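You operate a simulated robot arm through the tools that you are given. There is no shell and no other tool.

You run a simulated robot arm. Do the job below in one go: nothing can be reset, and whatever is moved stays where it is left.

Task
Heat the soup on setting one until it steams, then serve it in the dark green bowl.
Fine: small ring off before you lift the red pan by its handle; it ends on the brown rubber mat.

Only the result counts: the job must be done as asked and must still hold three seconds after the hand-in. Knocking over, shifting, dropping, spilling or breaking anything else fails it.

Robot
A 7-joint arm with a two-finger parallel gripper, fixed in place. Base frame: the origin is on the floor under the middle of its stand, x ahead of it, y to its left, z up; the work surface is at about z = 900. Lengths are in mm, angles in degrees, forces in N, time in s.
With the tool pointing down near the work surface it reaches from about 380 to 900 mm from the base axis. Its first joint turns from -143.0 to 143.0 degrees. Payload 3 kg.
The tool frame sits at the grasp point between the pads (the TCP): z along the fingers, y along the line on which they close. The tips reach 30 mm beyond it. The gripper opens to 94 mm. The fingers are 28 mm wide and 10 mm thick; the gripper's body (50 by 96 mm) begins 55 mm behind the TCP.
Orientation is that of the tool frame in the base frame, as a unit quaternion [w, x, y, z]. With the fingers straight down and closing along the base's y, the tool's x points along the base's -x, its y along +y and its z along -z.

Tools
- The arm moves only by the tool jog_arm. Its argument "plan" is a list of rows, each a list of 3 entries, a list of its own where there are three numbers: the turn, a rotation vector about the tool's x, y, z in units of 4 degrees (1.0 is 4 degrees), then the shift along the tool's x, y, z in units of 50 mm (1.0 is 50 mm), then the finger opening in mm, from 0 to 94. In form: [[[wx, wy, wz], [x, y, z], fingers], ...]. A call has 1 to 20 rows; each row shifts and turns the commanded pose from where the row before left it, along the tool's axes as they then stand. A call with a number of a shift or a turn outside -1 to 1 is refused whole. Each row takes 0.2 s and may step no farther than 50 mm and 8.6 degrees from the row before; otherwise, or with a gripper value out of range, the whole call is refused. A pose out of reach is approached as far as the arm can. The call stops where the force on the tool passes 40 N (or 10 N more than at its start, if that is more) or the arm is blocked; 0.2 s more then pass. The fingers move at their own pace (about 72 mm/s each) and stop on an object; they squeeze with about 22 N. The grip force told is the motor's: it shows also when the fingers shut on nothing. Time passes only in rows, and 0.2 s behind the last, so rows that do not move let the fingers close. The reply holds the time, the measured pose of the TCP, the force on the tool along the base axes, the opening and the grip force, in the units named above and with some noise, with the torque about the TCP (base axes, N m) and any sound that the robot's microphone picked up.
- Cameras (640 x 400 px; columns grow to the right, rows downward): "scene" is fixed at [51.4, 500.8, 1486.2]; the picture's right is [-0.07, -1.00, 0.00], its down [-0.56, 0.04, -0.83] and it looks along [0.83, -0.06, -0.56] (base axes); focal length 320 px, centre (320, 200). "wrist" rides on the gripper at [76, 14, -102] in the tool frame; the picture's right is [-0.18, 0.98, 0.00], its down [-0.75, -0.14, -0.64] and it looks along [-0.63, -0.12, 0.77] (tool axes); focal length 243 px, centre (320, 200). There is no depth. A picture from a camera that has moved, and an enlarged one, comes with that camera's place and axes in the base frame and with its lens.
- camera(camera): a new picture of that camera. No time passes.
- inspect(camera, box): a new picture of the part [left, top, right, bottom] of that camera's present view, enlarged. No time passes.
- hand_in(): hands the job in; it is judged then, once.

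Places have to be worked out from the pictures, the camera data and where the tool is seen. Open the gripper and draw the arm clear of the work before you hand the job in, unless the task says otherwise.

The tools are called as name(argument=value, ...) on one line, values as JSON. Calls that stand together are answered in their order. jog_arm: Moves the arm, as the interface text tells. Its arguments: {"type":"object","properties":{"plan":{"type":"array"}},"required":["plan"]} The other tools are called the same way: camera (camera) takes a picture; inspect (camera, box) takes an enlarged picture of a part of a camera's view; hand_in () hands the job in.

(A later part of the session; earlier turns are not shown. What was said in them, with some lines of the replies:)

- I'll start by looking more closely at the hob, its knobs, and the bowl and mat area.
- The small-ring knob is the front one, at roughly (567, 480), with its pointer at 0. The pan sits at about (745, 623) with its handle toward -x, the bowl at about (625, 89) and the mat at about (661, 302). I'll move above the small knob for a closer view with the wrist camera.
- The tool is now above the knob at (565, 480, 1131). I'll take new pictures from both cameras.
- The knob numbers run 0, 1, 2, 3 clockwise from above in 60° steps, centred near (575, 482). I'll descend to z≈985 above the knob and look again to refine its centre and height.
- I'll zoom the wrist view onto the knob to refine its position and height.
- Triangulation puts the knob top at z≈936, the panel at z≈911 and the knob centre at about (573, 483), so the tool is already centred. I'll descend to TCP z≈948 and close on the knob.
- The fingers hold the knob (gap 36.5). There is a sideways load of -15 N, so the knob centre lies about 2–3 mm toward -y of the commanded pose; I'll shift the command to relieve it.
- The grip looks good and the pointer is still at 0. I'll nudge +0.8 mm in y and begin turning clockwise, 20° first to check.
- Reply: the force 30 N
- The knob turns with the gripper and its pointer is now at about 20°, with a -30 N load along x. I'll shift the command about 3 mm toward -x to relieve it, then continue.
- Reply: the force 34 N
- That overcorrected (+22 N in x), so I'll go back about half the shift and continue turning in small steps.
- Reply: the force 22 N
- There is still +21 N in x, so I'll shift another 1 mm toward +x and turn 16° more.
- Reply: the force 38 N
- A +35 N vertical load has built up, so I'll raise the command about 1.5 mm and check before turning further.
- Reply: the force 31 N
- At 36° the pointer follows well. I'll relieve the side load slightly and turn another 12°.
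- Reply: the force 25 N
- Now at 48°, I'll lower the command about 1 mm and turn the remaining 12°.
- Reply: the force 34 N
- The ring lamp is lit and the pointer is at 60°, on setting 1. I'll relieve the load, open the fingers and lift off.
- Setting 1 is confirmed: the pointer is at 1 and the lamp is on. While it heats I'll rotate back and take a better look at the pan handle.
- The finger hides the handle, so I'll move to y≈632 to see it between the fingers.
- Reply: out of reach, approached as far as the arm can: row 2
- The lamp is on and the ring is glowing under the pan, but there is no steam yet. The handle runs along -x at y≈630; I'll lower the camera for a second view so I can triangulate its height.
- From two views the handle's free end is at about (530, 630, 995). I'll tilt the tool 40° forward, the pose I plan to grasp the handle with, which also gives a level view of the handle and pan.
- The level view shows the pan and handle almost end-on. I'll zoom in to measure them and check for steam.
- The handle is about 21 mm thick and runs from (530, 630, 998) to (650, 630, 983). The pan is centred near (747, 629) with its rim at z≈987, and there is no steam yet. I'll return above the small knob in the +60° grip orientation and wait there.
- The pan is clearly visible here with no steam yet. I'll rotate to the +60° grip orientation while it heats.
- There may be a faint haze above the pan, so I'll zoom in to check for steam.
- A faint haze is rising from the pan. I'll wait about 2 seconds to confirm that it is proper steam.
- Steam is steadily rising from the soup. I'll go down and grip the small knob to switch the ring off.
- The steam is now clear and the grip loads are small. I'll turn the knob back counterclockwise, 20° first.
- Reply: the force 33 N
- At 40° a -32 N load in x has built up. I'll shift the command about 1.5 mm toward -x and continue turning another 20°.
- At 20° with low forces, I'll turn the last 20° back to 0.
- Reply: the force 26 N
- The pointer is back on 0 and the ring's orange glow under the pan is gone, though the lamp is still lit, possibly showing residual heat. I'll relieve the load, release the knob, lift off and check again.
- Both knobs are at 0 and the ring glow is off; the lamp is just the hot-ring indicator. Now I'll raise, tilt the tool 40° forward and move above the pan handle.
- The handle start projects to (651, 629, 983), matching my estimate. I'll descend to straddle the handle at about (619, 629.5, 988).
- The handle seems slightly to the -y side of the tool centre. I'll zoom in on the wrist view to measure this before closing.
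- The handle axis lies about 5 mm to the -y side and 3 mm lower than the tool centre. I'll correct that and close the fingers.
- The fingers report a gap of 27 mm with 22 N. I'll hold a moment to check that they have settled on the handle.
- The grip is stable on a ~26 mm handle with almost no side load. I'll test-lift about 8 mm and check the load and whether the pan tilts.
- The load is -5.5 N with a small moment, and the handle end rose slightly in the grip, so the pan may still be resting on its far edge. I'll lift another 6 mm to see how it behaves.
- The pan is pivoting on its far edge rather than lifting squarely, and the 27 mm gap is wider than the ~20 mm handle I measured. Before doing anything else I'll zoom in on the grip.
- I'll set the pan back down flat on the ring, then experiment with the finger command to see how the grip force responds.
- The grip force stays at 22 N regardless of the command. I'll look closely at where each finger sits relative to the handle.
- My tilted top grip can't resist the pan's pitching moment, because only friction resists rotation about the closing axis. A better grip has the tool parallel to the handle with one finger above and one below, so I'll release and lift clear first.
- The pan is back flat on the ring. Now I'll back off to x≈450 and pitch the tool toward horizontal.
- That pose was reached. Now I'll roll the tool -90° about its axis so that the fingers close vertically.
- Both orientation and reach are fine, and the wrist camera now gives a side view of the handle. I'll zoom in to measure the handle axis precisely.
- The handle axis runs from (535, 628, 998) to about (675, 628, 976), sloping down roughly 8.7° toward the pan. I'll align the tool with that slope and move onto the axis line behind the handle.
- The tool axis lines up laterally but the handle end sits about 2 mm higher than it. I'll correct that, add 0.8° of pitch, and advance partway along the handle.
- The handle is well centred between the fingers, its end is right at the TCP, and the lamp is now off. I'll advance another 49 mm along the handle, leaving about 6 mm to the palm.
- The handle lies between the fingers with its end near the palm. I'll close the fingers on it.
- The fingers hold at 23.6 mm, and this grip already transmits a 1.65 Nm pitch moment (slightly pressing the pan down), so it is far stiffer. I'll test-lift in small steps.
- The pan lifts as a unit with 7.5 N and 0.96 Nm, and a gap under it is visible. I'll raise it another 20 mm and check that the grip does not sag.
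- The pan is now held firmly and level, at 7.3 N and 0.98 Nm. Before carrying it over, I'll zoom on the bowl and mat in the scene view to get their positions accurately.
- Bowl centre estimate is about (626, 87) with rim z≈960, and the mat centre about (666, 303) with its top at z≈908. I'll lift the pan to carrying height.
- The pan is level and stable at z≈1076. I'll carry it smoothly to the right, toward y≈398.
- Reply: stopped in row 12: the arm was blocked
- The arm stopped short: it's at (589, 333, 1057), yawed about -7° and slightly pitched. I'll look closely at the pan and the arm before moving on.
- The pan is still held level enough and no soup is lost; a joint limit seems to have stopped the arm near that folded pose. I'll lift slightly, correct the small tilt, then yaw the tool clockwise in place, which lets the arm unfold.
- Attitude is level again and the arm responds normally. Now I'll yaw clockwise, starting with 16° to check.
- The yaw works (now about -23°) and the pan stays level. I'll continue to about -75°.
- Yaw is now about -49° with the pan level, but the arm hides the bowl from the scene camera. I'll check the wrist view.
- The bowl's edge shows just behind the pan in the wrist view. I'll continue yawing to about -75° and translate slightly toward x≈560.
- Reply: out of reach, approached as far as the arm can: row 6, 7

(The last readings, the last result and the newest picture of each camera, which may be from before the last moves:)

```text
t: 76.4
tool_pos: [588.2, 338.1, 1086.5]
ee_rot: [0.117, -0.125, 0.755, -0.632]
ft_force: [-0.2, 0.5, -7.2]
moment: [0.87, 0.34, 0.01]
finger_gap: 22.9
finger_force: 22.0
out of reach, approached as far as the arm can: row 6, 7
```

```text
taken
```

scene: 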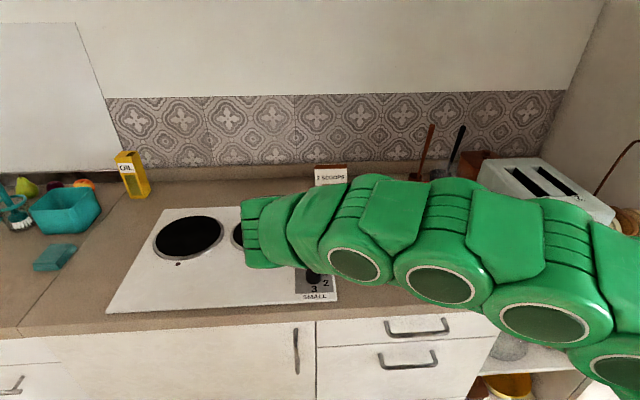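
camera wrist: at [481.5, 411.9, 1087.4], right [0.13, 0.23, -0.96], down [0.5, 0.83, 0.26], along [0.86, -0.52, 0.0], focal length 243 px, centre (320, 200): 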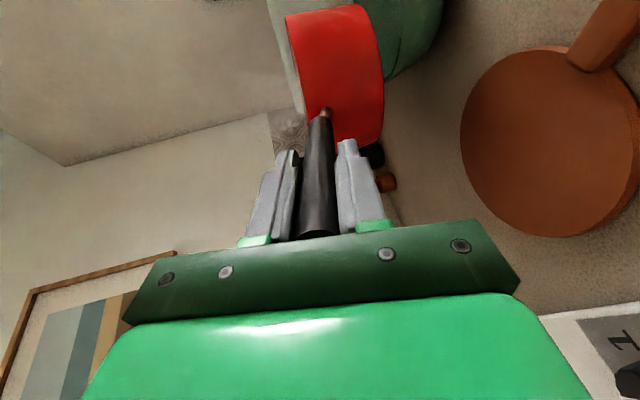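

Yaw is -70° at (588, 338, 1086), which is enough. I'll move the pan inward and down a little so the front lip comes above the near part of the bowl, and fix the 1° roll.

jog_arm(plan=[[[0, 0, -0.13], [0.15, 0.075, -0.012], 5], [[0, 0, -0.14], [0.25, 0.125, -0.02], 5], [[0, 0, 0], [0.3, 0.15, -0.025], 5], [[0, 0, 0], [0.2, 0.1, -0.016], 5], [[0, 0, 0], [0.108, 0.052, -0.009], 5], [[0, 0, 0], [0, 0, 0], 5]])

camera(camera="wrist")

camera(camera="scene")

```text
t: 77.8
tool_pos: [538.8, 329.0, 1060.9]
ee_rot: [0.111, -0.132, 0.754, -0.633]
ft_force: [-0.4, 0.1, -6.4]
moment: [0.89, 0.39, -0.01]
finger_gap: 23.0
finger_force: 22.4
```

```text
taken
camera wrist: at [431.6, 401.6, 1064.3], right [0.12, 0.22, -0.97], down [0.5, 0.83, 0.25], along [0.86, -0.51, -0.02], focal length 243 px, centre (320, 200)
```

wrist: 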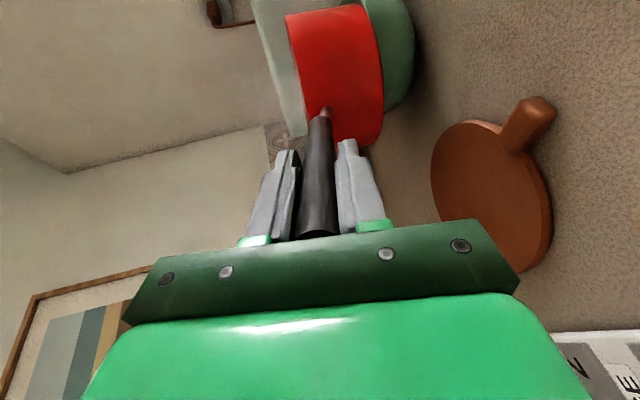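

```text
taken
```

scene: 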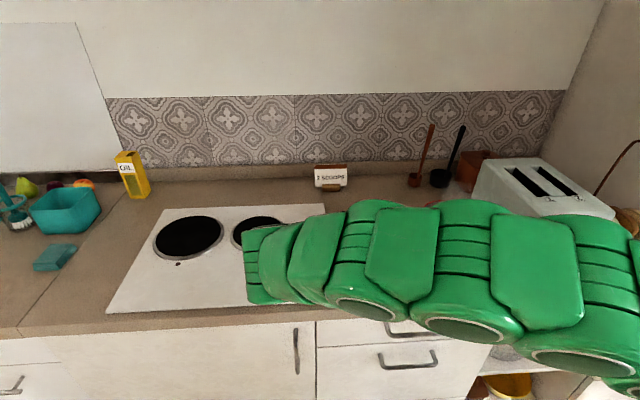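

I'll zoom into the wrist view to check the bowl's position relative to the pan.

inspect(camera="wrist", box=[240, 0, 440, 140])

```text
2.86 times, centred on (340, 70) of wrist
camera zoom: at [431.6, 401.6, 1064.3], right [0.12, 0.22, -0.97], down [0.5, 0.83, 0.25], along [0.86, -0.51, -0.02], focal length 693 px, centre (263, 571)
```

zoom: 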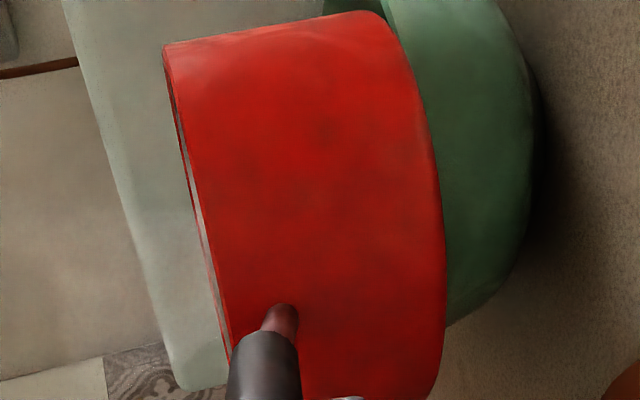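

The bowl is confirmed at about (626, 90), and the pan's front lip is computed at (619, 106, 1053), just short of the bowl centre and above it. I'll start pitching the pan forward about its lip, up to roughly 24° (below the spill angle of ~34°), then check.

jog_arm(plan=[[[-0.5, 0, 0], [0, -0.164, -0.021], 5], [[-0.75, 0, 0], [0, -0.246, -0.031], 5], [[-1, 0, 0], [0, -0.328, -0.041], 5], [[-1, 0, 0], [0, -0.328, -0.041], 5], [[-1, 0, 0], [0, -0.328, -0.041], 5], [[-0.75, 0, 0], [0, -0.246, -0.031], 5], [[-0.5, 0, 0], [0, -0.164, -0.021], 5], [[0, 0, 0], [0, 0, 0], 5]])

camera(camera="wrist")

camera(camera="scene")

```text
t: 79.6
tool_pos: [544.6, 311.0, 1149.4]
ee_rot: [0.085, -0.151, 0.861, -0.479]
ft_force: [-0.3, 0.1, -7.6]
moment: [0.7, 0.24, -0.01]
finger_gap: 22.8
finger_force: 22.1
```

```text
taken
camera wrist: at [441.0, 375.5, 1191.5], right [0.0, 0.55, -0.83], down [0.55, 0.7, 0.46], along [0.84, -0.46, -0.3], focal length 243 px, centre (320, 200)
```

wrist: 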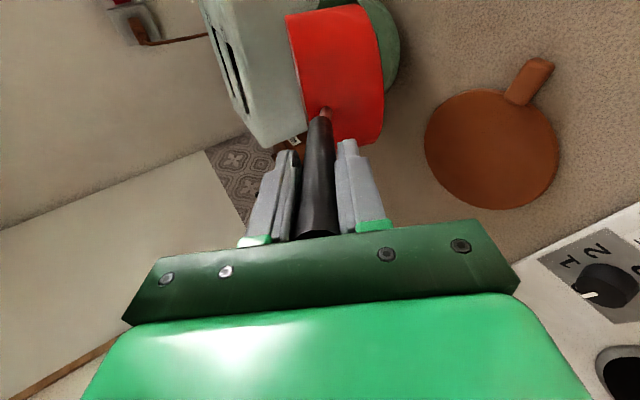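

```text
taken
```

scene: 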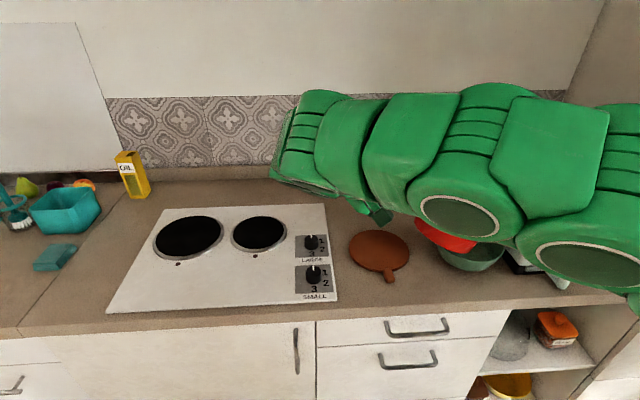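

The lip has stayed fixed at about (619, 107, 1054) with the pan at β≈22°. I'll zoom in on the scene to see the pan over the bowl.

inspect(camera="scene", box=[390, 190, 550, 300])

inspect(camera="wrist", box=[240, 0, 440, 140])

```text
3.64 times, centred on (470, 245) of scene
camera zoom: at [51.4, 500.8, 1486.2], right [-0.07, -1.0, 0.0], down [-0.56, 0.04, -0.83], along [0.83, -0.06, -0.56], focal length 1163 px, centre (-226, 36)
```

zoom: 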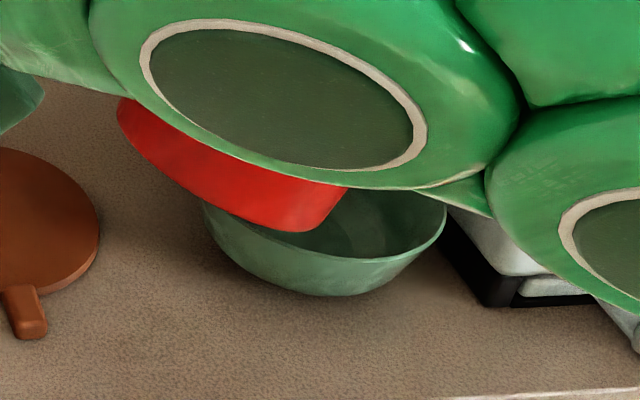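

```text
2.86 times, centred on (340, 70) of wrist
camera zoom: at [441.0, 375.5, 1191.5], right [0.0, 0.55, -0.83], down [0.55, 0.7, 0.46], along [0.84, -0.46, -0.3], focal length 693 px, centre (263, 571)
```

zoom: 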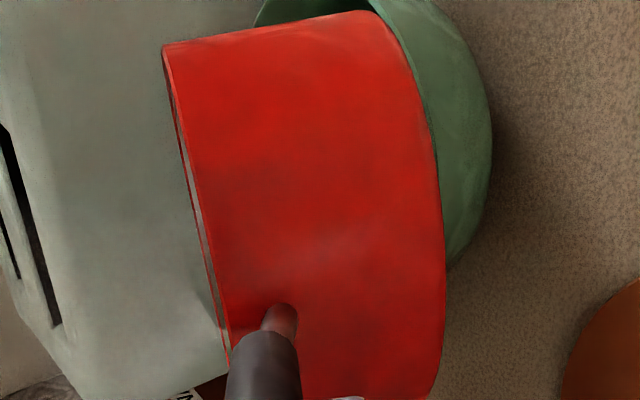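

Geometry matches: the lip is above the bowl interior. I'll continue pitching slowly (2° per row), pivoting about the lip while lowering it slightly, and watch the weight.

jog_arm(plan=[[[-0.5, 0, 0], [0, -0.145, -0.006], 5], [[-0.5, 0, 0], [0, -0.145, -0.006], 5], [[-0.5, 0, 0], [0, -0.145, -0.006], 5], [[-0.5, 0, 0], [0, -0.145, -0.006], 5], [[-0.5, 0, 0], [0, -0.145, -0.006], 5], [[-0.5, 0, 0], [0, -0.145, -0.005], 5], [[-0.5, 0, 0], [0, -0.145, -0.005], 5], [[-0.5, 0, 0], [0, -0.145, -0.005], 5], [[0, 0, 0], [0, 0, 0], 5]])

inspect(camera="scene", box=[390, 190, 550, 300])

camera(camera="wrist")

```text
t: 81.6
tool_pos: [555.7, 278.7, 1195.3]
ee_rot: [0.062, -0.162, 0.919, -0.353]
ft_force: [0.7, 0.2, -6.8]
moment: [0.52, 0.2, -0.03]
finger_gap: 23.0
finger_force: 22.0
```

```text
3.64 times, centred on (470, 245) of scene
camera zoom: at [51.4, 500.8, 1486.2], right [-0.07, -1.0, 0.0], down [-0.56, 0.04, -0.83], along [0.83, -0.06, -0.56], focal length 1163 px, centre (-226, 36)
```

zoom: 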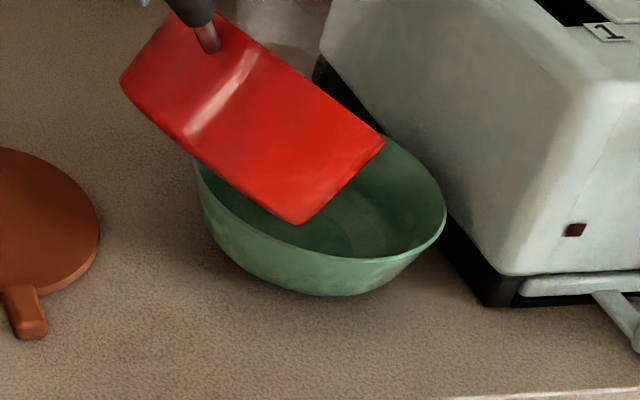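

```text
taken
camera wrist: at [457.6, 329.5, 1261.5], right [-0.08, 0.75, -0.66], down [0.6, 0.56, 0.57], along [0.8, -0.35, -0.49], focal length 243 px, centre (320, 200)
```

wrist: 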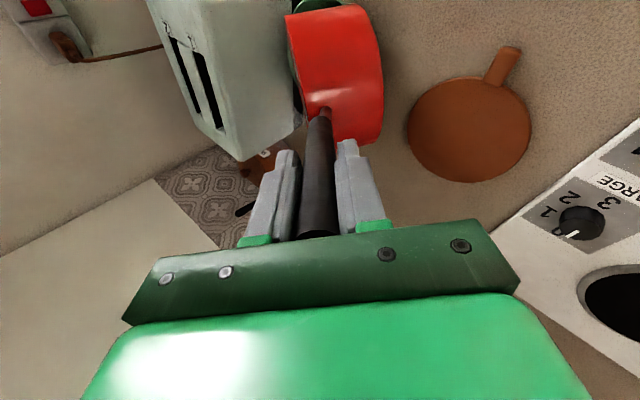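

The scene camera now sees the pan clearly over the bowl and nothing has spilled; β≈38°. I'll continue tipping slowly.

jog_arm(plan=[[[-0.5, 0, 0], [0, -0.148, -0.004], 5], [[-0.5, 0, 0], [0, -0.148, -0.004], 5], [[-0.5, 0, 0], [0, -0.148, -0.004], 5], [[-0.5, 0, 0], [0, -0.148, -0.004], 5], [[0, 0, 0], [0, 0, 0], 5], [[0, 0, 0], [0, 0, 0], 5]])

inspect(camera="scene", box=[390, 190, 550, 300])

```text
t: 83.0
tool_pos: [562.9, 258.1, 1215.3]
ee_rot: [0.05, -0.166, 0.942, -0.288]
ft_force: [-1.6, 0.0, -7.8]
moment: [0.39, 0.12, 0.0]
finger_gap: 22.8
finger_force: 21.5
```

```text
3.64 times, centred on (470, 245) of scene
camera zoom: at [51.4, 500.8, 1486.2], right [-0.07, -1.0, 0.0], down [-0.56, 0.04, -0.83], along [0.83, -0.06, -0.56], focal length 1163 px, centre (-226, 36)
```

zoom: 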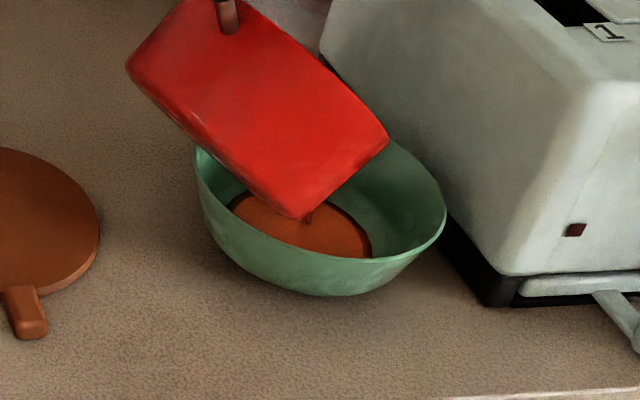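

Soup is flowing into the bowl with the stream falling well inside. I'll keep tipping slowly.

jog_arm(plan=[[[-0.5, 0, 0], [0, -0.15, -0.004], 5], [[0, 0, 0], [0, 0, 0], 5], [[-0.5, 0, 0], [0, -0.15, -0.004], 5], [[-0.5, 0, 0], [0, -0.15, -0.004], 5], [[0, 0, 0], [0, 0, 0], 5], [[-0.5, 0, 0], [0, -0.15, -0.004], 5], [[-0.5, 0, 0], [0, -0.15, -0.004], 5], [[0, 0, 0], [0, 0, 0], 5], [[0, 0, 0], [0, 0, 0], 5]])

inspect(camera="scene", box=[390, 190, 550, 300])

```text
t: 85.0
tool_pos: [575.3, 227.8, 1233.5]
ee_rot: [0.036, -0.168, 0.963, -0.206]
ft_force: [0.3, 0.0, -6.6]
moment: [0.22, 0.11, -0.03]
finger_gap: 22.7
finger_force: 22.5
```

```text
3.64 times, centred on (470, 245) of scene
camera zoom: at [51.4, 500.8, 1486.2], right [-0.07, -1.0, 0.0], down [-0.56, 0.04, -0.83], along [0.83, -0.06, -0.56], focal length 1163 px, centre (-226, 36)
```

zoom: 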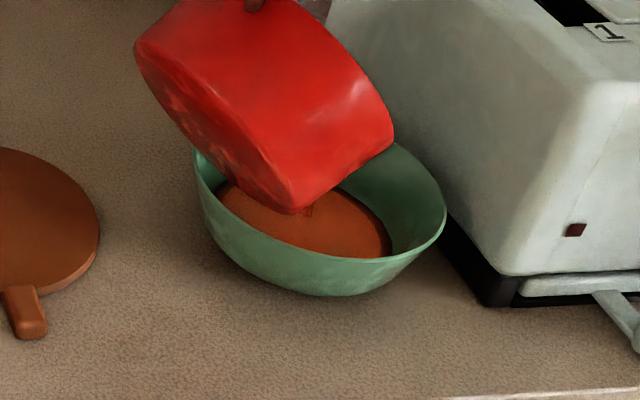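

The bowl is filling cleanly at β≈56°. I'll keep tipping toward 75°.

jog_arm(plan=[[[-0.5, 0, 0], [0, -0.155, -0.008], 5], [[-0.5, 0, 0], [0, -0.155, -0.008], 5], [[0, 0, 0], [0, 0, 0], 5], [[-0.5, 0, 0], [0, -0.155, -0.008], 5], [[-0.5, 0, 0], [0, -0.155, -0.008], 5], [[0, 0, 0], [0, 0, 0], 5], [[-0.5, 0, 0], [0, -0.155, -0.008], 5], [[-0.5, 0, 0], [0, -0.155, -0.008], 5], [[0, 0, 0], [0, 0, 0], 5], [[-0.5, 0, 0], [0, -0.155, -0.008], 5], [[-0.5, 0, 0], [0, -0.155, -0.008], 5], [[0, 0, 0], [0, 0, 0], 5]])

inspect(camera="scene", box=[390, 170, 550, 300])

```text
t: 87.6
tool_pos: [594.7, 172.0, 1255.3]
ee_rot: [0.012, -0.173, 0.982, -0.07]
ft_force: [0.6, -0.5, -5.2]
moment: [-0.02, -0.01, 0.02]
finger_gap: 23.2
finger_force: 22.2
```

```text
3.08 times, centred on (470, 235) of scene
camera zoom: at [51.4, 500.8, 1486.2], right [-0.07, -1.0, 0.0], down [-0.56, 0.04, -0.83], along [0.83, -0.06, -0.56], focal length 984 px, centre (-142, 92)
```

zoom: 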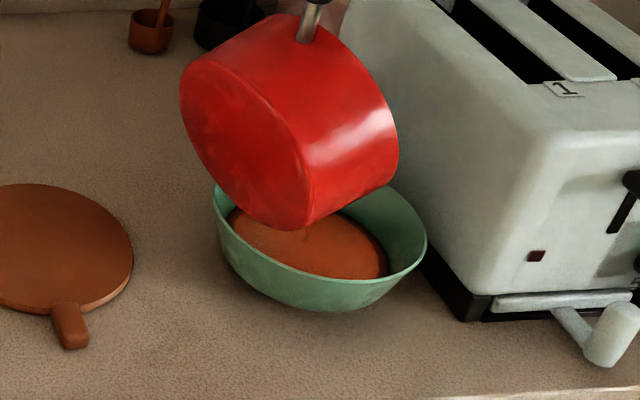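

About a third of the weight has left the pan (5.2 N now) and the stream still falls inside. I'll tip further past 90°.

jog_arm(plan=[[[-0.5, 0, 0], [0, -0.16, -0.012], 5], [[-0.5, 0, 0], [0, -0.16, -0.012], 5], [[0, 0, 0], [0, 0, 0], 5], [[-0.5, 0, 0], [0, -0.16, -0.012], 5], [[-0.5, 0, 0], [0, -0.16, -0.012], 5], [[0, 0, 0], [0, 0, 0], 5], [[-0.5, 0, 0], [0, -0.16, -0.012], 5], [[-0.5, 0, 0], [0, -0.16, -0.012], 5], [[0, 0, 0], [0, 0, 0], 5], [[-0.5, 0, 0], [0, -0.16, -0.012], 5], [[-0.5, 0, 0], [0, -0.16, -0.012], 5], [[0, 0, 0], [0, 0, 0], 5]])

inspect(camera="scene", box=[390, 170, 550, 300])

```text
t: 90.2
tool_pos: [615.6, 112.6, 1261.8]
ee_rot: [-0.012, -0.172, 0.983, 0.069]
ft_force: [0.3, 0.7, -5.4]
moment: [-0.17, -0.06, -0.01]
finger_gap: 22.9
finger_force: 22.2
```

```text
3.08 times, centred on (470, 235) of scene
camera zoom: at [51.4, 500.8, 1486.2], right [-0.07, -1.0, 0.0], down [-0.56, 0.04, -0.83], along [0.83, -0.06, -0.56], focal length 984 px, centre (-142, 92)
```

zoom: 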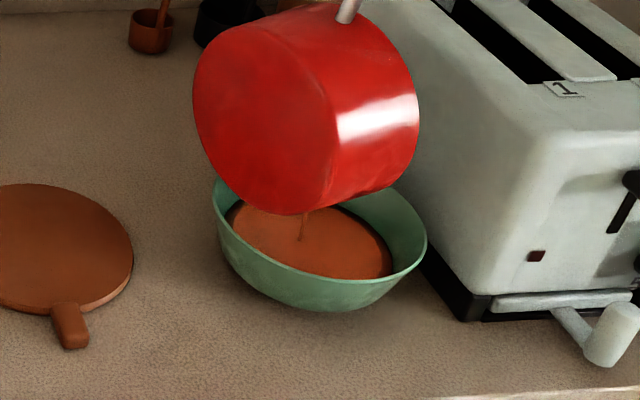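

A thin stream is still draining at β≈89°. I'll tip about 14° more and hold to let it empty.

jog_arm(plan=[[[-0.5, 0, 0], [0, -0.164, -0.016], 5], [[-0.5, 0, 0], [0, -0.164, -0.016], 5], [[0, 0, 0], [0, 0, 0], 5], [[-0.5, 0, 0], [0, -0.164, -0.016], 5], [[-0.5, 0, 0], [0, -0.164, -0.016], 5], [[0, 0, 0], [0, 0, 0], 5], [[-0.5, 0, 0], [0, -0.164, -0.016], 5], [[-0.5, 0, 0], [0, -0.164, -0.016], 5], [[-0.5, 0, 0], [0, -0.164, -0.016], 5], [[0, 0, 0], [0, 0, 0], 5], [[0, 0, 0], [0, 0, 0], 5], [[0, 0, 0], [0, 0, 0], 5], [[0, 0, 0], [0, 0, 0], 5], [[0, 0, 0], [0, 0, 0], 5]])

inspect(camera="scene", box=[390, 170, 550, 300])

```text
t: 93.2
tool_pos: [636.6, 58.8, 1252.6]
ee_rot: [-0.033, -0.169, 0.967, 0.187]
ft_force: [0.4, -0.4, -5.2]
moment: [-0.3, -0.1, -0.02]
finger_gap: 22.7
finger_force: 22.4
```

```text
3.08 times, centred on (470, 235) of scene
camera zoom: at [51.4, 500.8, 1486.2], right [-0.07, -1.0, 0.0], down [-0.56, 0.04, -0.83], along [0.83, -0.06, -0.56], focal length 984 px, centre (-142, 92)
```

zoom: 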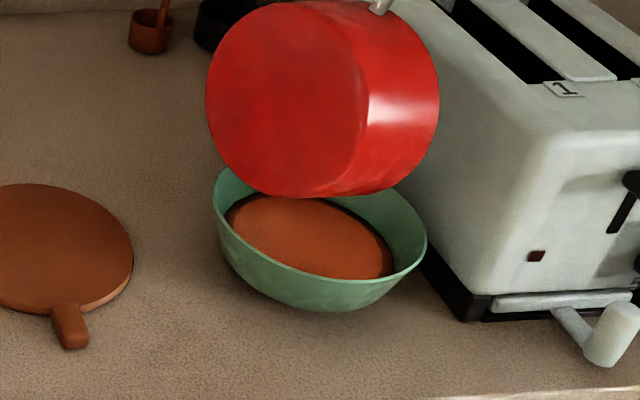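

The pan has drained and the soup is in the bowl with no stream left. I'll hold a second longer, then rotate the pan back upright along the same path while raising it to clear the bowl rim.

jog_arm(plan=[[[0, 0, 0], [0, 0, 0], 5], [[0, 0, 0], [0, 0, 0], 5], [[0, 0, 0], [0, 0, 0], 5], [[0.5, 0, 0], [0, 0.172, -0.02], 5], [[1, 0, 0], [0, 0.345, -0.017], 5], [[1, 0, 0], [0, 0.345, -0.017], 5], [[1, 0, 0], [0, 0.345, -0.017], 5], [[1, 0, 0], [0, 0.345, -0.017], 5], [[1, 0, 0], [0, 0.318, -0.017], 5], [[1, 0, 0], [0, 0.318, -0.017], 5], [[1, 0, 0], [0, 0.318, -0.017], 5], [[1, 0, 0], [0, 0.318, -0.017], 5], [[1, 0, 0], [0, 0.318, -0.017], 5], [[0.5, 0, 0], [0, 0.159, -0.009], 5], [[0, 0, 0], [0, 0, 0], 5]])

camera(camera="scene")

```text
t: 96.4
tool_pos: [581.3, 209.6, 1274.2]
ee_rot: [0.026, -0.17, 0.973, -0.154]
ft_force: [0.6, -0.2, -5.1]
moment: [0.11, 0.03, 0.0]
finger_gap: 22.8
finger_force: 22.5
```

```text
taken
```

scene: 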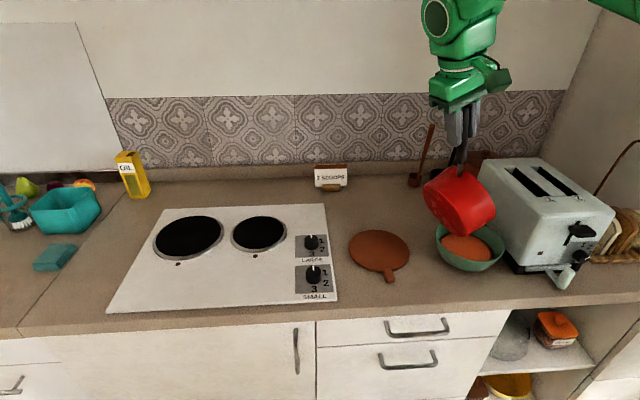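

The pan is now empty (5.1 N) and clear of the bowl, and the bowl holds the soup. I'll continue rotating the pan back to level.

jog_arm(plan=[[[0.6, 0, 0], [0, 0.188, 0.017], 5], [[1, 0, 0], [0, 0.313, 0.028], 5], [[1, 0, 0], [0, 0.313, 0.028], 5], [[1, 0, 0], [0, 0.313, 0.028], 5], [[1, 0, 0], [0, 0.313, 0.028], 5], [[1, 0, 0], [0, 0.313, 0.028], 5], [[1, 0, 0], [0, 0.313, 0.028], 5], [[1, 0, 0], [0, 0.313, 0.028], 5], [[1, 0, 0], [0, 0.313, 0.028], 5], [[1, 0, 0], [0, 0.313, 0.028], 5], [[1, 0, 0], [0, 0.313, 0.028], 5], [[1, 0, 0], [0, 0.313, 0.028], 5], [[1, 0, 0], [0, 0.313, 0.028], 5], [[0.6, 0, 0], [0, 0.188, 0.017], 5], [[0, 0, 0], [0, 0, 0], 5]])

camera(camera="scene")

camera(camera="wrist")

```text
t: 99.6
tool_pos: [535.5, 336.0, 1126.5]
ee_rot: [0.101, -0.14, 0.802, -0.571]
ft_force: [0.3, 0.9, -5.0]
moment: [0.55, 0.23, 0.01]
finger_gap: 22.7
finger_force: 21.7
```

```text
taken
```

scene: 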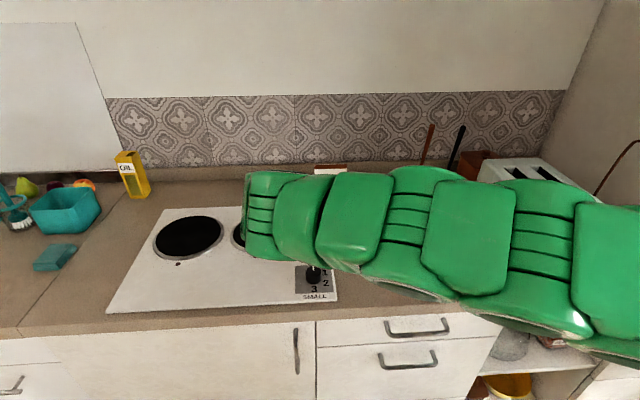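

```text
taken
camera wrist: at [428.4, 407.9, 1146.6], right [0.06, 0.37, -0.93], down [0.52, 0.78, 0.34], along [0.85, -0.5, -0.14], focal length 243 px, centre (320, 200)
```

wrist: 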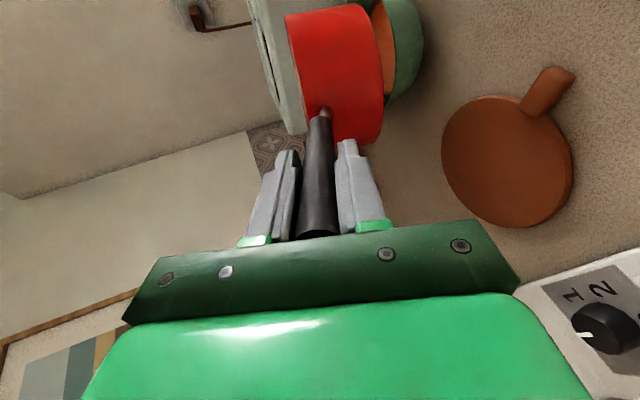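

The pan is still tilted about 9.6°; I'll finish levelling it.

jog_arm(plan=[[[0.8, 0, 0], [0, 0.25, 0.025], 5], [[0.8, 0, 0], [0, 0.25, 0.025], 5], [[0.8, 0, 0], [0, 0.25, 0.025], 5], [[0, 0, 0], [0, 0, 0], 5]])

```text
t: 100.6
tool_pos: [531.9, 343.9, 1089.1]
ee_rot: [0.111, -0.131, 0.752, -0.637]
ft_force: [-0.3, 0.4, -5.8]
moment: [0.62, 0.27, -0.01]
finger_gap: 22.9
finger_force: 21.7
```

The pan is level at yaw -70°. Now I'll yaw it back counterclockwise to about -35°, swinging the pan away from the bowl toward the mat.

jog_arm(plan=[[[0, -0.6, -0.1], [0, 0, 0], 5], [[0, -0.985, -0.165], [0, 0, 0], 5], [[0, -0.985, -0.165], [0, 0, 0], 5], [[0, -0.985, -0.165], [0, 0, 0], 5], [[0, -0.985, -0.165], [0, 0, 0], 5], [[0, -0.985, -0.165], [0, 0, 0], 5], [[0, -0.985, -0.165], [0, 0, 0], 5], [[0, -0.985, -0.165], [0, 0, 0], 5], [[0, -0.985, -0.165], [0, 0, 0], 5], [[0, -0.2, -0.034], [0, 0, 0], 5], [[0, 0, 0], [0, 0, 0], 5]])

camera(camera="scene")

camera(camera="wrist")

```text
t: 103.0
tool_pos: [532.3, 345.1, 1088.7]
ee_rot: [0.299, -0.353, 0.677, -0.573]
ft_force: [-0.3, -0.2, -3.7]
moment: [0.33, 0.53, 0.01]
finger_gap: 23.0
finger_force: 22.0
```

```text
taken
```

scene: 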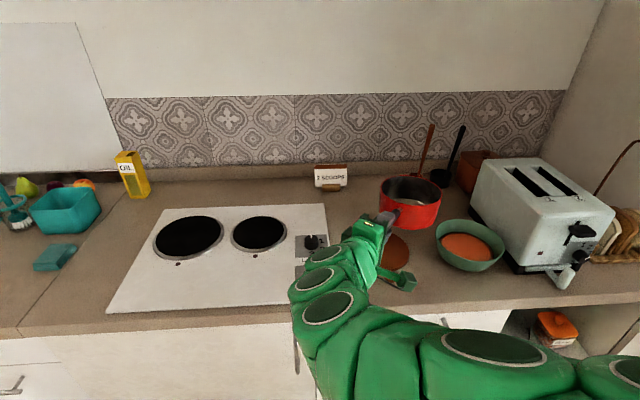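

```text
taken
camera wrist: at [404.2, 342.0, 1091.9], right [-0.03, 0.24, -0.97], down [-0.07, 0.97, 0.25], along [1.0, 0.07, -0.01], focal length 243 px, centre (320, 200)
```

wrist: 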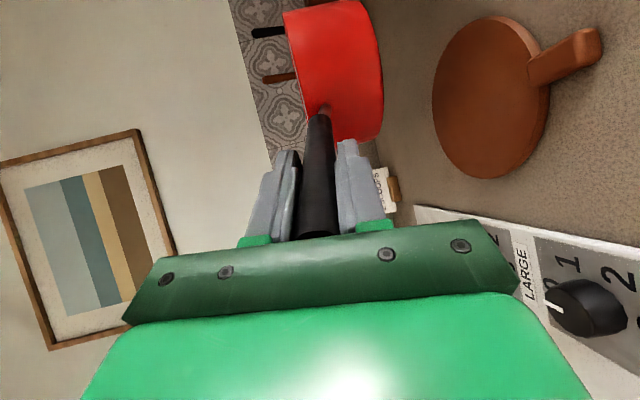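

The pan appears empty and the bowl is full. I'll zoom to verify the pan's interior, the bowl, and the pan's position relative to the mat.

inspect(camera="scene", box=[340, 150, 520, 300])

inspect(camera="scene", box=[370, 160, 450, 230])

```text
2.67 times, centred on (430, 225) of scene
camera zoom: at [51.4, 500.8, 1486.2], right [-0.07, -1.0, 0.0], down [-0.56, 0.04, -0.83], along [0.83, -0.06, -0.56], focal length 853 px, centre (27, 133)
```

zoom: 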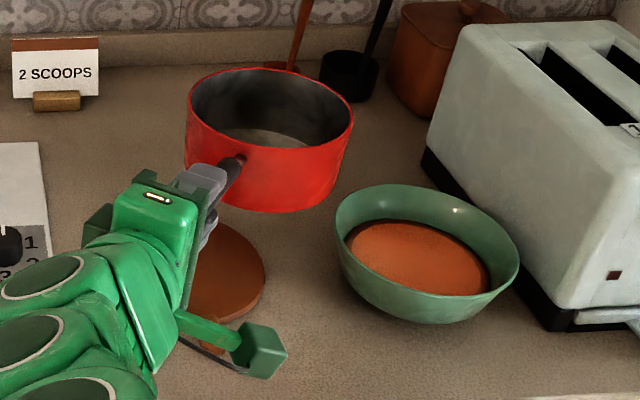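

```text
5.71 times, centred on (410, 195) of scene
camera zoom: at [51.4, 500.8, 1486.2], right [-0.07, -1.0, 0.0], down [-0.56, 0.04, -0.83], along [0.83, -0.06, -0.56], focal length 1827 px, centre (-194, 229)
```

zoom: 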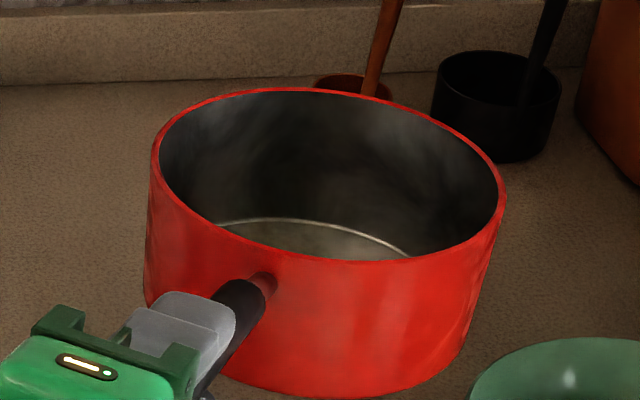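

The pan is empty and all the soup is in the bowl. The pan's centre is about 175 mm ahead of the TCP, so to centre it on the mat at (662, 303) I'll move the TCP to about (521, 406) and lower partway.

jog_arm(plan=[[[0, 0, 0], [-0.1, 0.1, -0.08], 5], [[0, 0, 0], [-0.2, 0.21, -0.17], 5], [[0, 0, 0], [-0.2, 0.21, -0.17], 5], [[0, 0, 0], [-0.2, 0.21, -0.17], 5], [[0, 0, 0], [-0.18, 0.204, -0.148], 5], [[0, 0, 0], [0, 0, 0], 5]])

camera(camera="scene")

inspect(camera="scene", box=[320, 170, 440, 300])

camera(camera="wrist")

```text
t: 104.4
tool_pos: [520.9, 405.4, 1049.3]
ee_rot: [0.299, -0.353, 0.677, -0.572]
ft_force: [-0.8, -0.3, -4.5]
moment: [0.35, 0.51, -0.01]
finger_gap: 22.9
finger_force: 22.5
```

```text
taken
```

scene: 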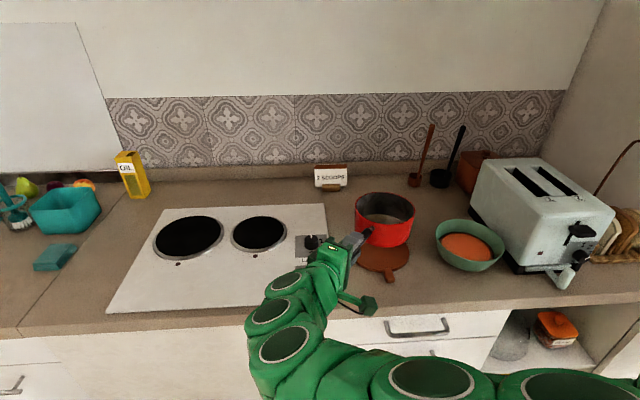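

```text
3.08 times, centred on (380, 235) of scene
camera zoom: at [51.4, 500.8, 1486.2], right [-0.07, -1.0, 0.0], down [-0.56, 0.04, -0.83], along [0.83, -0.06, -0.56], focal length 984 px, centre (135, 92)
```

zoom: 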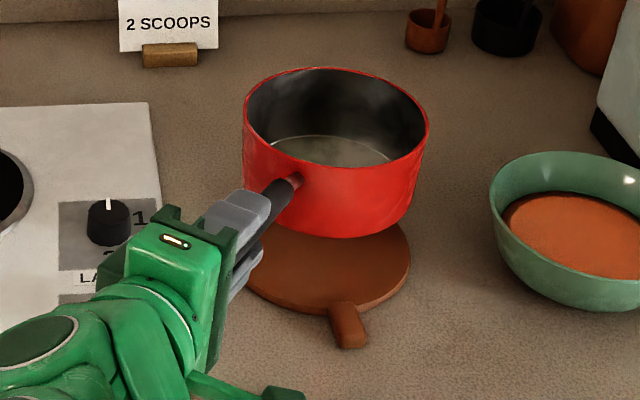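

```text
taken
camera wrist: at [392.3, 403.5, 1051.7], right [-0.03, 0.24, -0.97], down [-0.07, 0.97, 0.25], along [1.0, 0.07, -0.01], focal length 243 px, centre (320, 200)
```

wrist: 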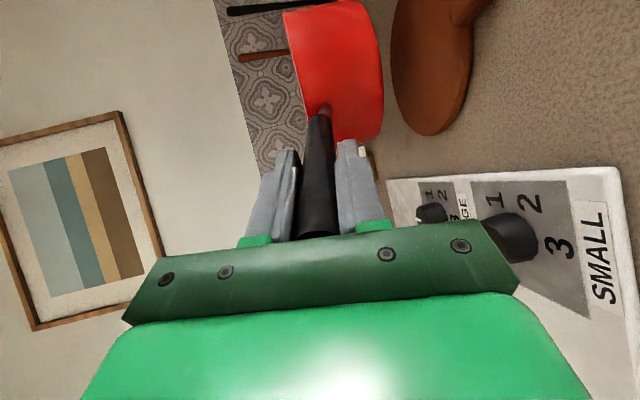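

The pan is now directly above the mat, within about 2 mm of its centre by the same measurement method. I'll lower straight down 50 mm, then approach contact slowly.

jog_arm(plan=[[[0, 0, 0], [0, 0.15, 0.025], 5], [[0, 0, 0], [0, 0.25, 0.042], 5], [[0, 0, 0], [0, 0.25, 0.042], 5], [[0, 0, 0], [0, 0.2, 0.034], 5], [[0, 0, 0], [0, 0.12, 0.02], 5], [[0, 0, 0], [0, 0, 0], 5]])

inspect(camera="scene", box=[320, 170, 440, 300])

```text
t: 105.8
tool_pos: [520.8, 404.8, 1000.7]
ee_rot: [0.299, -0.353, 0.677, -0.573]
ft_force: [0.4, 0.4, -4.6]
moment: [0.36, 0.52, -0.02]
finger_gap: 22.9
finger_force: 21.5
```

```text
3.08 times, centred on (380, 235) of scene
camera zoom: at [51.4, 500.8, 1486.2], right [-0.07, -1.0, 0.0], down [-0.56, 0.04, -0.83], along [0.83, -0.06, -0.56], focal length 984 px, centre (135, 92)
```

zoom: 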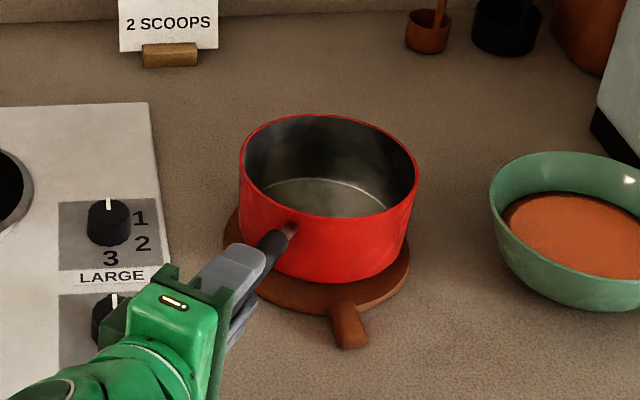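

The pan is well centred over the mat with its base about 14 mm above it. I'll lower another 10 mm, then feel for contact.

jog_arm(plan=[[[0, 0, 0], [0, 0.066, 0.011], 5], [[0, 0, 0], [0, 0.066, 0.011], 5], [[0, 0, 0], [0, 0.066, 0.011], 5], [[0, 0, 0], [0, 0, 0], 5]])

jog_arm(plan=[[[0, 0, 0], [0, 0.03, 0.005], 5], [[0, 0, 0], [0, 0, 0], 5]])

jog_arm(plan=[[[0, 0, 0], [0, 0.03, 0.005], 5], [[0, 0, 0], [0, 0, 0], 5]])

```text
t: 106.8
tool_pos: [522.7, 404.3, 989.7]
ee_rot: [0.299, -0.353, 0.676, -0.573]
ft_force: [-4.3, 0.4, 1.4]
moment: [-0.22, -0.41, -0.31]
finger_gap: 22.9
finger_force: 21.5
```

```text
t: 107.4
tool_pos: [522.5, 405.6, 988.7]
ee_rot: [0.299, -0.353, 0.677, -0.573]
ft_force: [-4.3, 0.5, 3.3]
moment: [-0.64, -1.02, -0.39]
finger_gap: 22.9
finger_force: 22.0
```

```text
t: 108.0
tool_pos: [522.3, 403.7, 989.0]
ee_rot: [0.299, -0.354, 0.676, -0.573]
ft_force: [-2.3, 0.8, 5.2]
moment: [-0.83, -1.24, -0.14]
finger_gap: 23.5
finger_force: 21.2
```

Contact is made, with the mat carrying the pan. I'll check the view, since the front edge may touch slightly before the rear.

inspect(camera="scene", box=[320, 190, 430, 290])

inspect(camera="wrist", box=[260, 0, 460, 160])

```text
4.00 times, centred on (375, 240) of scene
camera zoom: at [51.4, 500.8, 1486.2], right [-0.07, -1.0, 0.0], down [-0.56, 0.04, -0.83], along [0.83, -0.06, -0.56], focal length 1279 px, centre (100, 40)
```

zoom: 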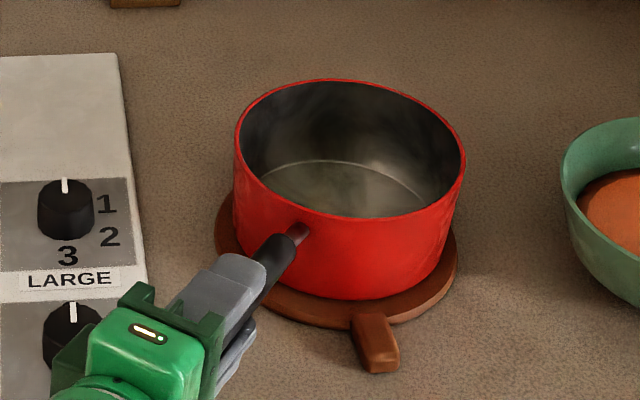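

```text
2.50 times, centred on (360, 80) of wrist
camera zoom: at [393.1, 403.8, 990.1], right [-0.03, 0.24, -0.97], down [-0.07, 0.97, 0.25], along [1.0, 0.07, -0.01], focal length 606 px, centre (220, 500)
```

zoom: 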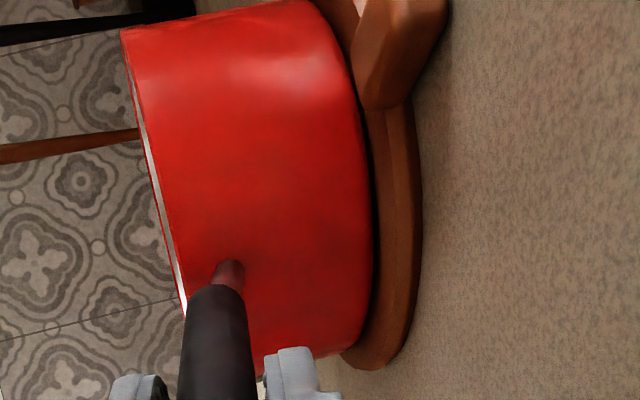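

The pan sits well centred on the mat with perhaps a 1–2 mm gap at the near edge. I'll lower slightly more before releasing.

jog_arm(plan=[[[0, 0, 0], [0, 0.03, 0.005], 5], [[0, 0, 0], [0, 0, 0], 5]])

```text
t: 108.6
tool_pos: [522.8, 405.4, 986.8]
ee_rot: [0.3, -0.353, 0.676, -0.573]
ft_force: [-5.7, 3.8, 12.1]
moment: [-0.89, -1.35, 0.01]
finger_gap: 23.6
finger_force: 22.3
```

The pan is seated with a light press. I'll relieve the press, open the fingers gradually, and then back straight out along the handle.

jog_arm(plan=[[[0, 0, 0], [0, -0.016, -0.003], 10], [[0, 0, 0], [0, 0, 0], 26], [[0, 0, 0], [0, 0, 0], 32], [[0, 0, 0], [0, 0, 0], 45], [[0, 0, 0], [0, 0, 0], 60], [[0, 0, 0], [0, 0, 0], 60]])

camera(camera="wrist")

inspect(camera="scene", box=[320, 190, 430, 290])

```text
t: 110.0
tool_pos: [521.1, 405.5, 986.2]
ee_rot: [0.299, -0.353, 0.676, -0.573]
ft_force: [0.3, 0.4, 0.3]
moment: [-0.02, 0.01, 0.0]
finger_gap: 60.0
finger_force: 0.1
```

```text
taken
camera wrist: at [393.5, 403.6, 989.2], right [-0.03, 0.24, -0.97], down [-0.07, 0.97, 0.25], along [1.0, 0.07, -0.01], focal length 243 px, centre (320, 200)
```

wrist: 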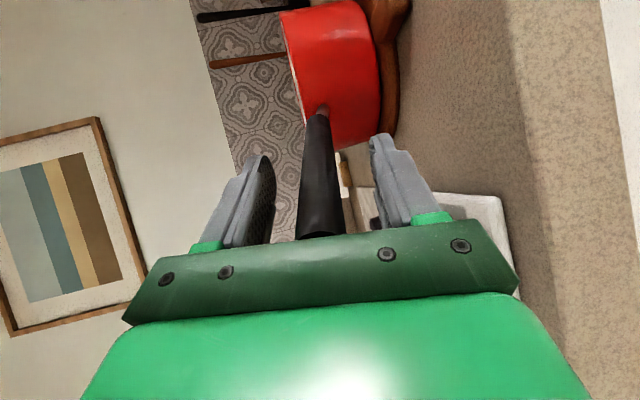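

```text
4.00 times, centred on (375, 240) of scene
camera zoom: at [51.4, 500.8, 1486.2], right [-0.07, -1.0, 0.0], down [-0.56, 0.04, -0.83], along [0.83, -0.06, -0.56], focal length 1279 px, centre (100, 40)
```

zoom: 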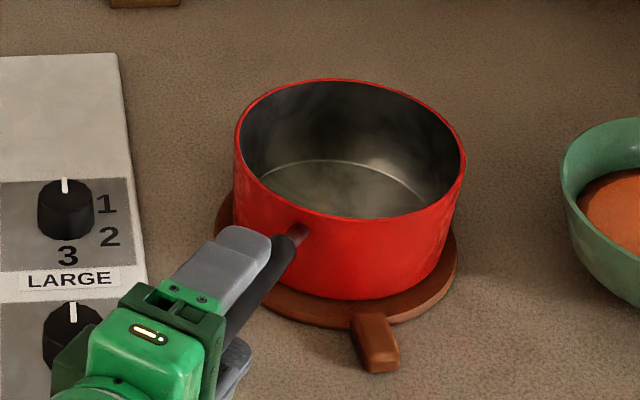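

The pan is sitting steadily on the mat and the handle is free between the fingers. I'll retreat straight back along the tool axis.

jog_arm(plan=[[[0, 0, 0], [0, 0, -0.2], 60], [[0, 0, 0], [0, 0, -0.4], 60], [[0, 0, 0], [0, 0, -0.5], 60], [[0, 0, 0], [0, 0, -0.5], 60], [[0, 0, 0], [0, 0, -0.5], 60], [[0, 0, 0], [0, 0, -0.5], 60], [[0, 0, 0], [0, 0, -0.4], 60], [[0, 0, 0], [0, 0, 0], 60]])

camera(camera="scene")

camera(camera="wrist")

```text
t: 111.8
tool_pos: [398.9, 488.7, 1012.1]
ee_rot: [0.298, -0.353, 0.677, -0.573]
ft_force: [0.5, -0.9, -1.4]
moment: [0.04, 0.01, 0.02]
finger_gap: 59.9
finger_force: 0.2
```

```text
taken
```

scene: 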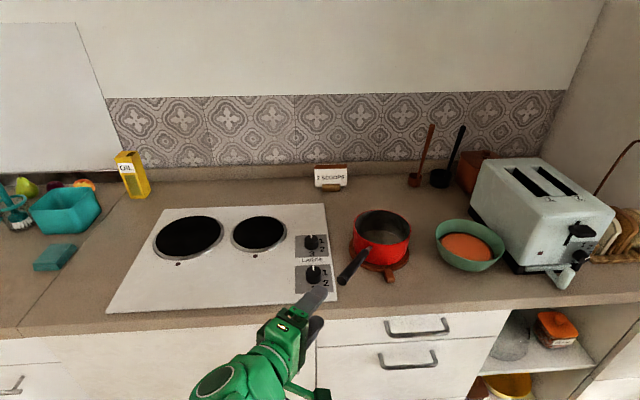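

```text
taken
camera wrist: at [271.2, 487.8, 1014.2], right [-0.03, 0.24, -0.97], down [-0.07, 0.97, 0.24], along [1.0, 0.07, -0.01], focal length 243 px, centre (320, 200)
```

wrist: 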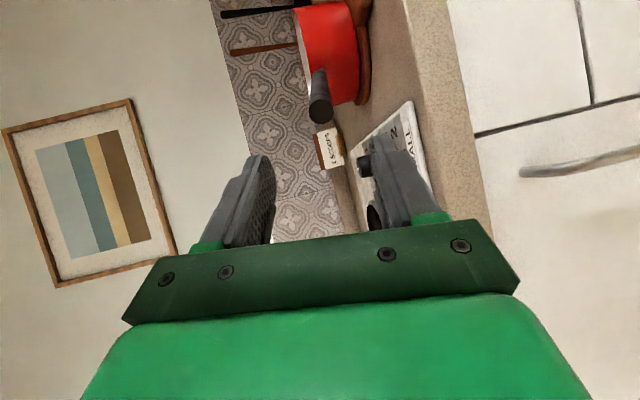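

The handle is clear of the fingers. I'll raise the arm well clear of the work and open the gripper, then inspect the final state.

jog_arm(plan=[[[0, 0, 0], [0, -0.4, -0.067], 80], [[0, 0, 0], [0, -0.6, -0.1], 94], [[0, 0, 0], [0, -0.6, -0.1], 94], [[0, 0, 0], [0, -0.6, -0.1], 94], [[0, 0, 0], [0, -0.4, -0.067], 94], [[0, 0, 0], [0, 0, 0], 94]])

camera(camera="scene")

inspect(camera="scene", box=[330, 180, 530, 300])

inspect(camera="scene", box=[120, 180, 350, 320])

```text
t: 113.2
tool_pos: [399.9, 489.1, 1143.1]
ee_rot: [0.299, -0.353, 0.676, -0.573]
ft_force: [0.0, -0.2, -0.2]
moment: [0.0, 0.04, 0.05]
finger_gap: 94.3
finger_force: 0.0
```

```text
taken
```

scene: 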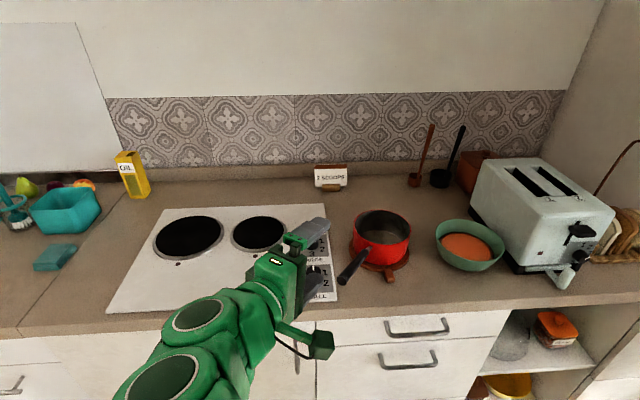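

```text
3.20 times, centred on (430, 240) of scene
camera zoom: at [51.4, 500.8, 1486.2], right [-0.07, -1.0, 0.0], down [-0.56, 0.04, -0.83], along [0.83, -0.06, -0.56], focal length 1023 px, centre (-32, 72)
```

zoom: 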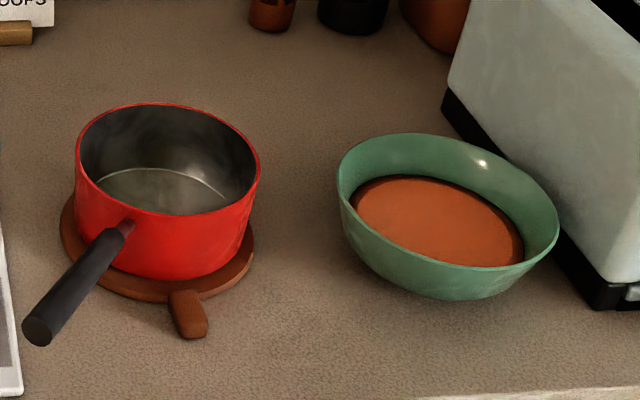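

```text
2.78 times, centred on (235, 250) of scene
camera zoom: at [51.4, 500.8, 1486.2], right [-0.07, -1.0, 0.0], down [-0.56, 0.04, -0.83], along [0.83, -0.06, -0.56], focal length 890 px, centre (556, 61)
```

zoom: 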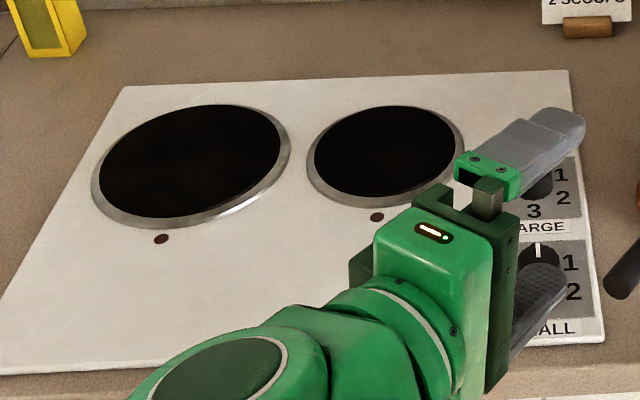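

The job looks complete: both knobs are at 0, the empty pan sits centred on the brown mat, the green bowl holds the soup, and nothing else has moved. The gripper is open and clear, so I'm handing in.

hand_in()

```text
The job is handed in.
```

The soup was heated on setting one until it steamed and is now in the green bowl on the counter. I've handed the job in, but no result came back.

- **Heating:** I turned the small ring to 1 and left it there until steam was clearly rising. I then turned it back to 0 before properly lifting the pan. Both hob knobs are at 0.
- **Lifting:** My first grip on the handle let the pan tilt slightly on the ring. I set it back down and gripped again with one finger above and one below the handle. Nothing spilled.
- **Pouring:** The pan was tipped past upright until the stream stopped. The pictures show the pan empty and no soup outside the bowl.
- **Pan and gripper:** The pan rests on the brown mat, within a few millimetres of its centre. The gripper is open and clear of the work.

I took the counter bowl to be the dark green one. A partly hidden grey-green object on the lower shelf may be another bowl, but it looked paler.
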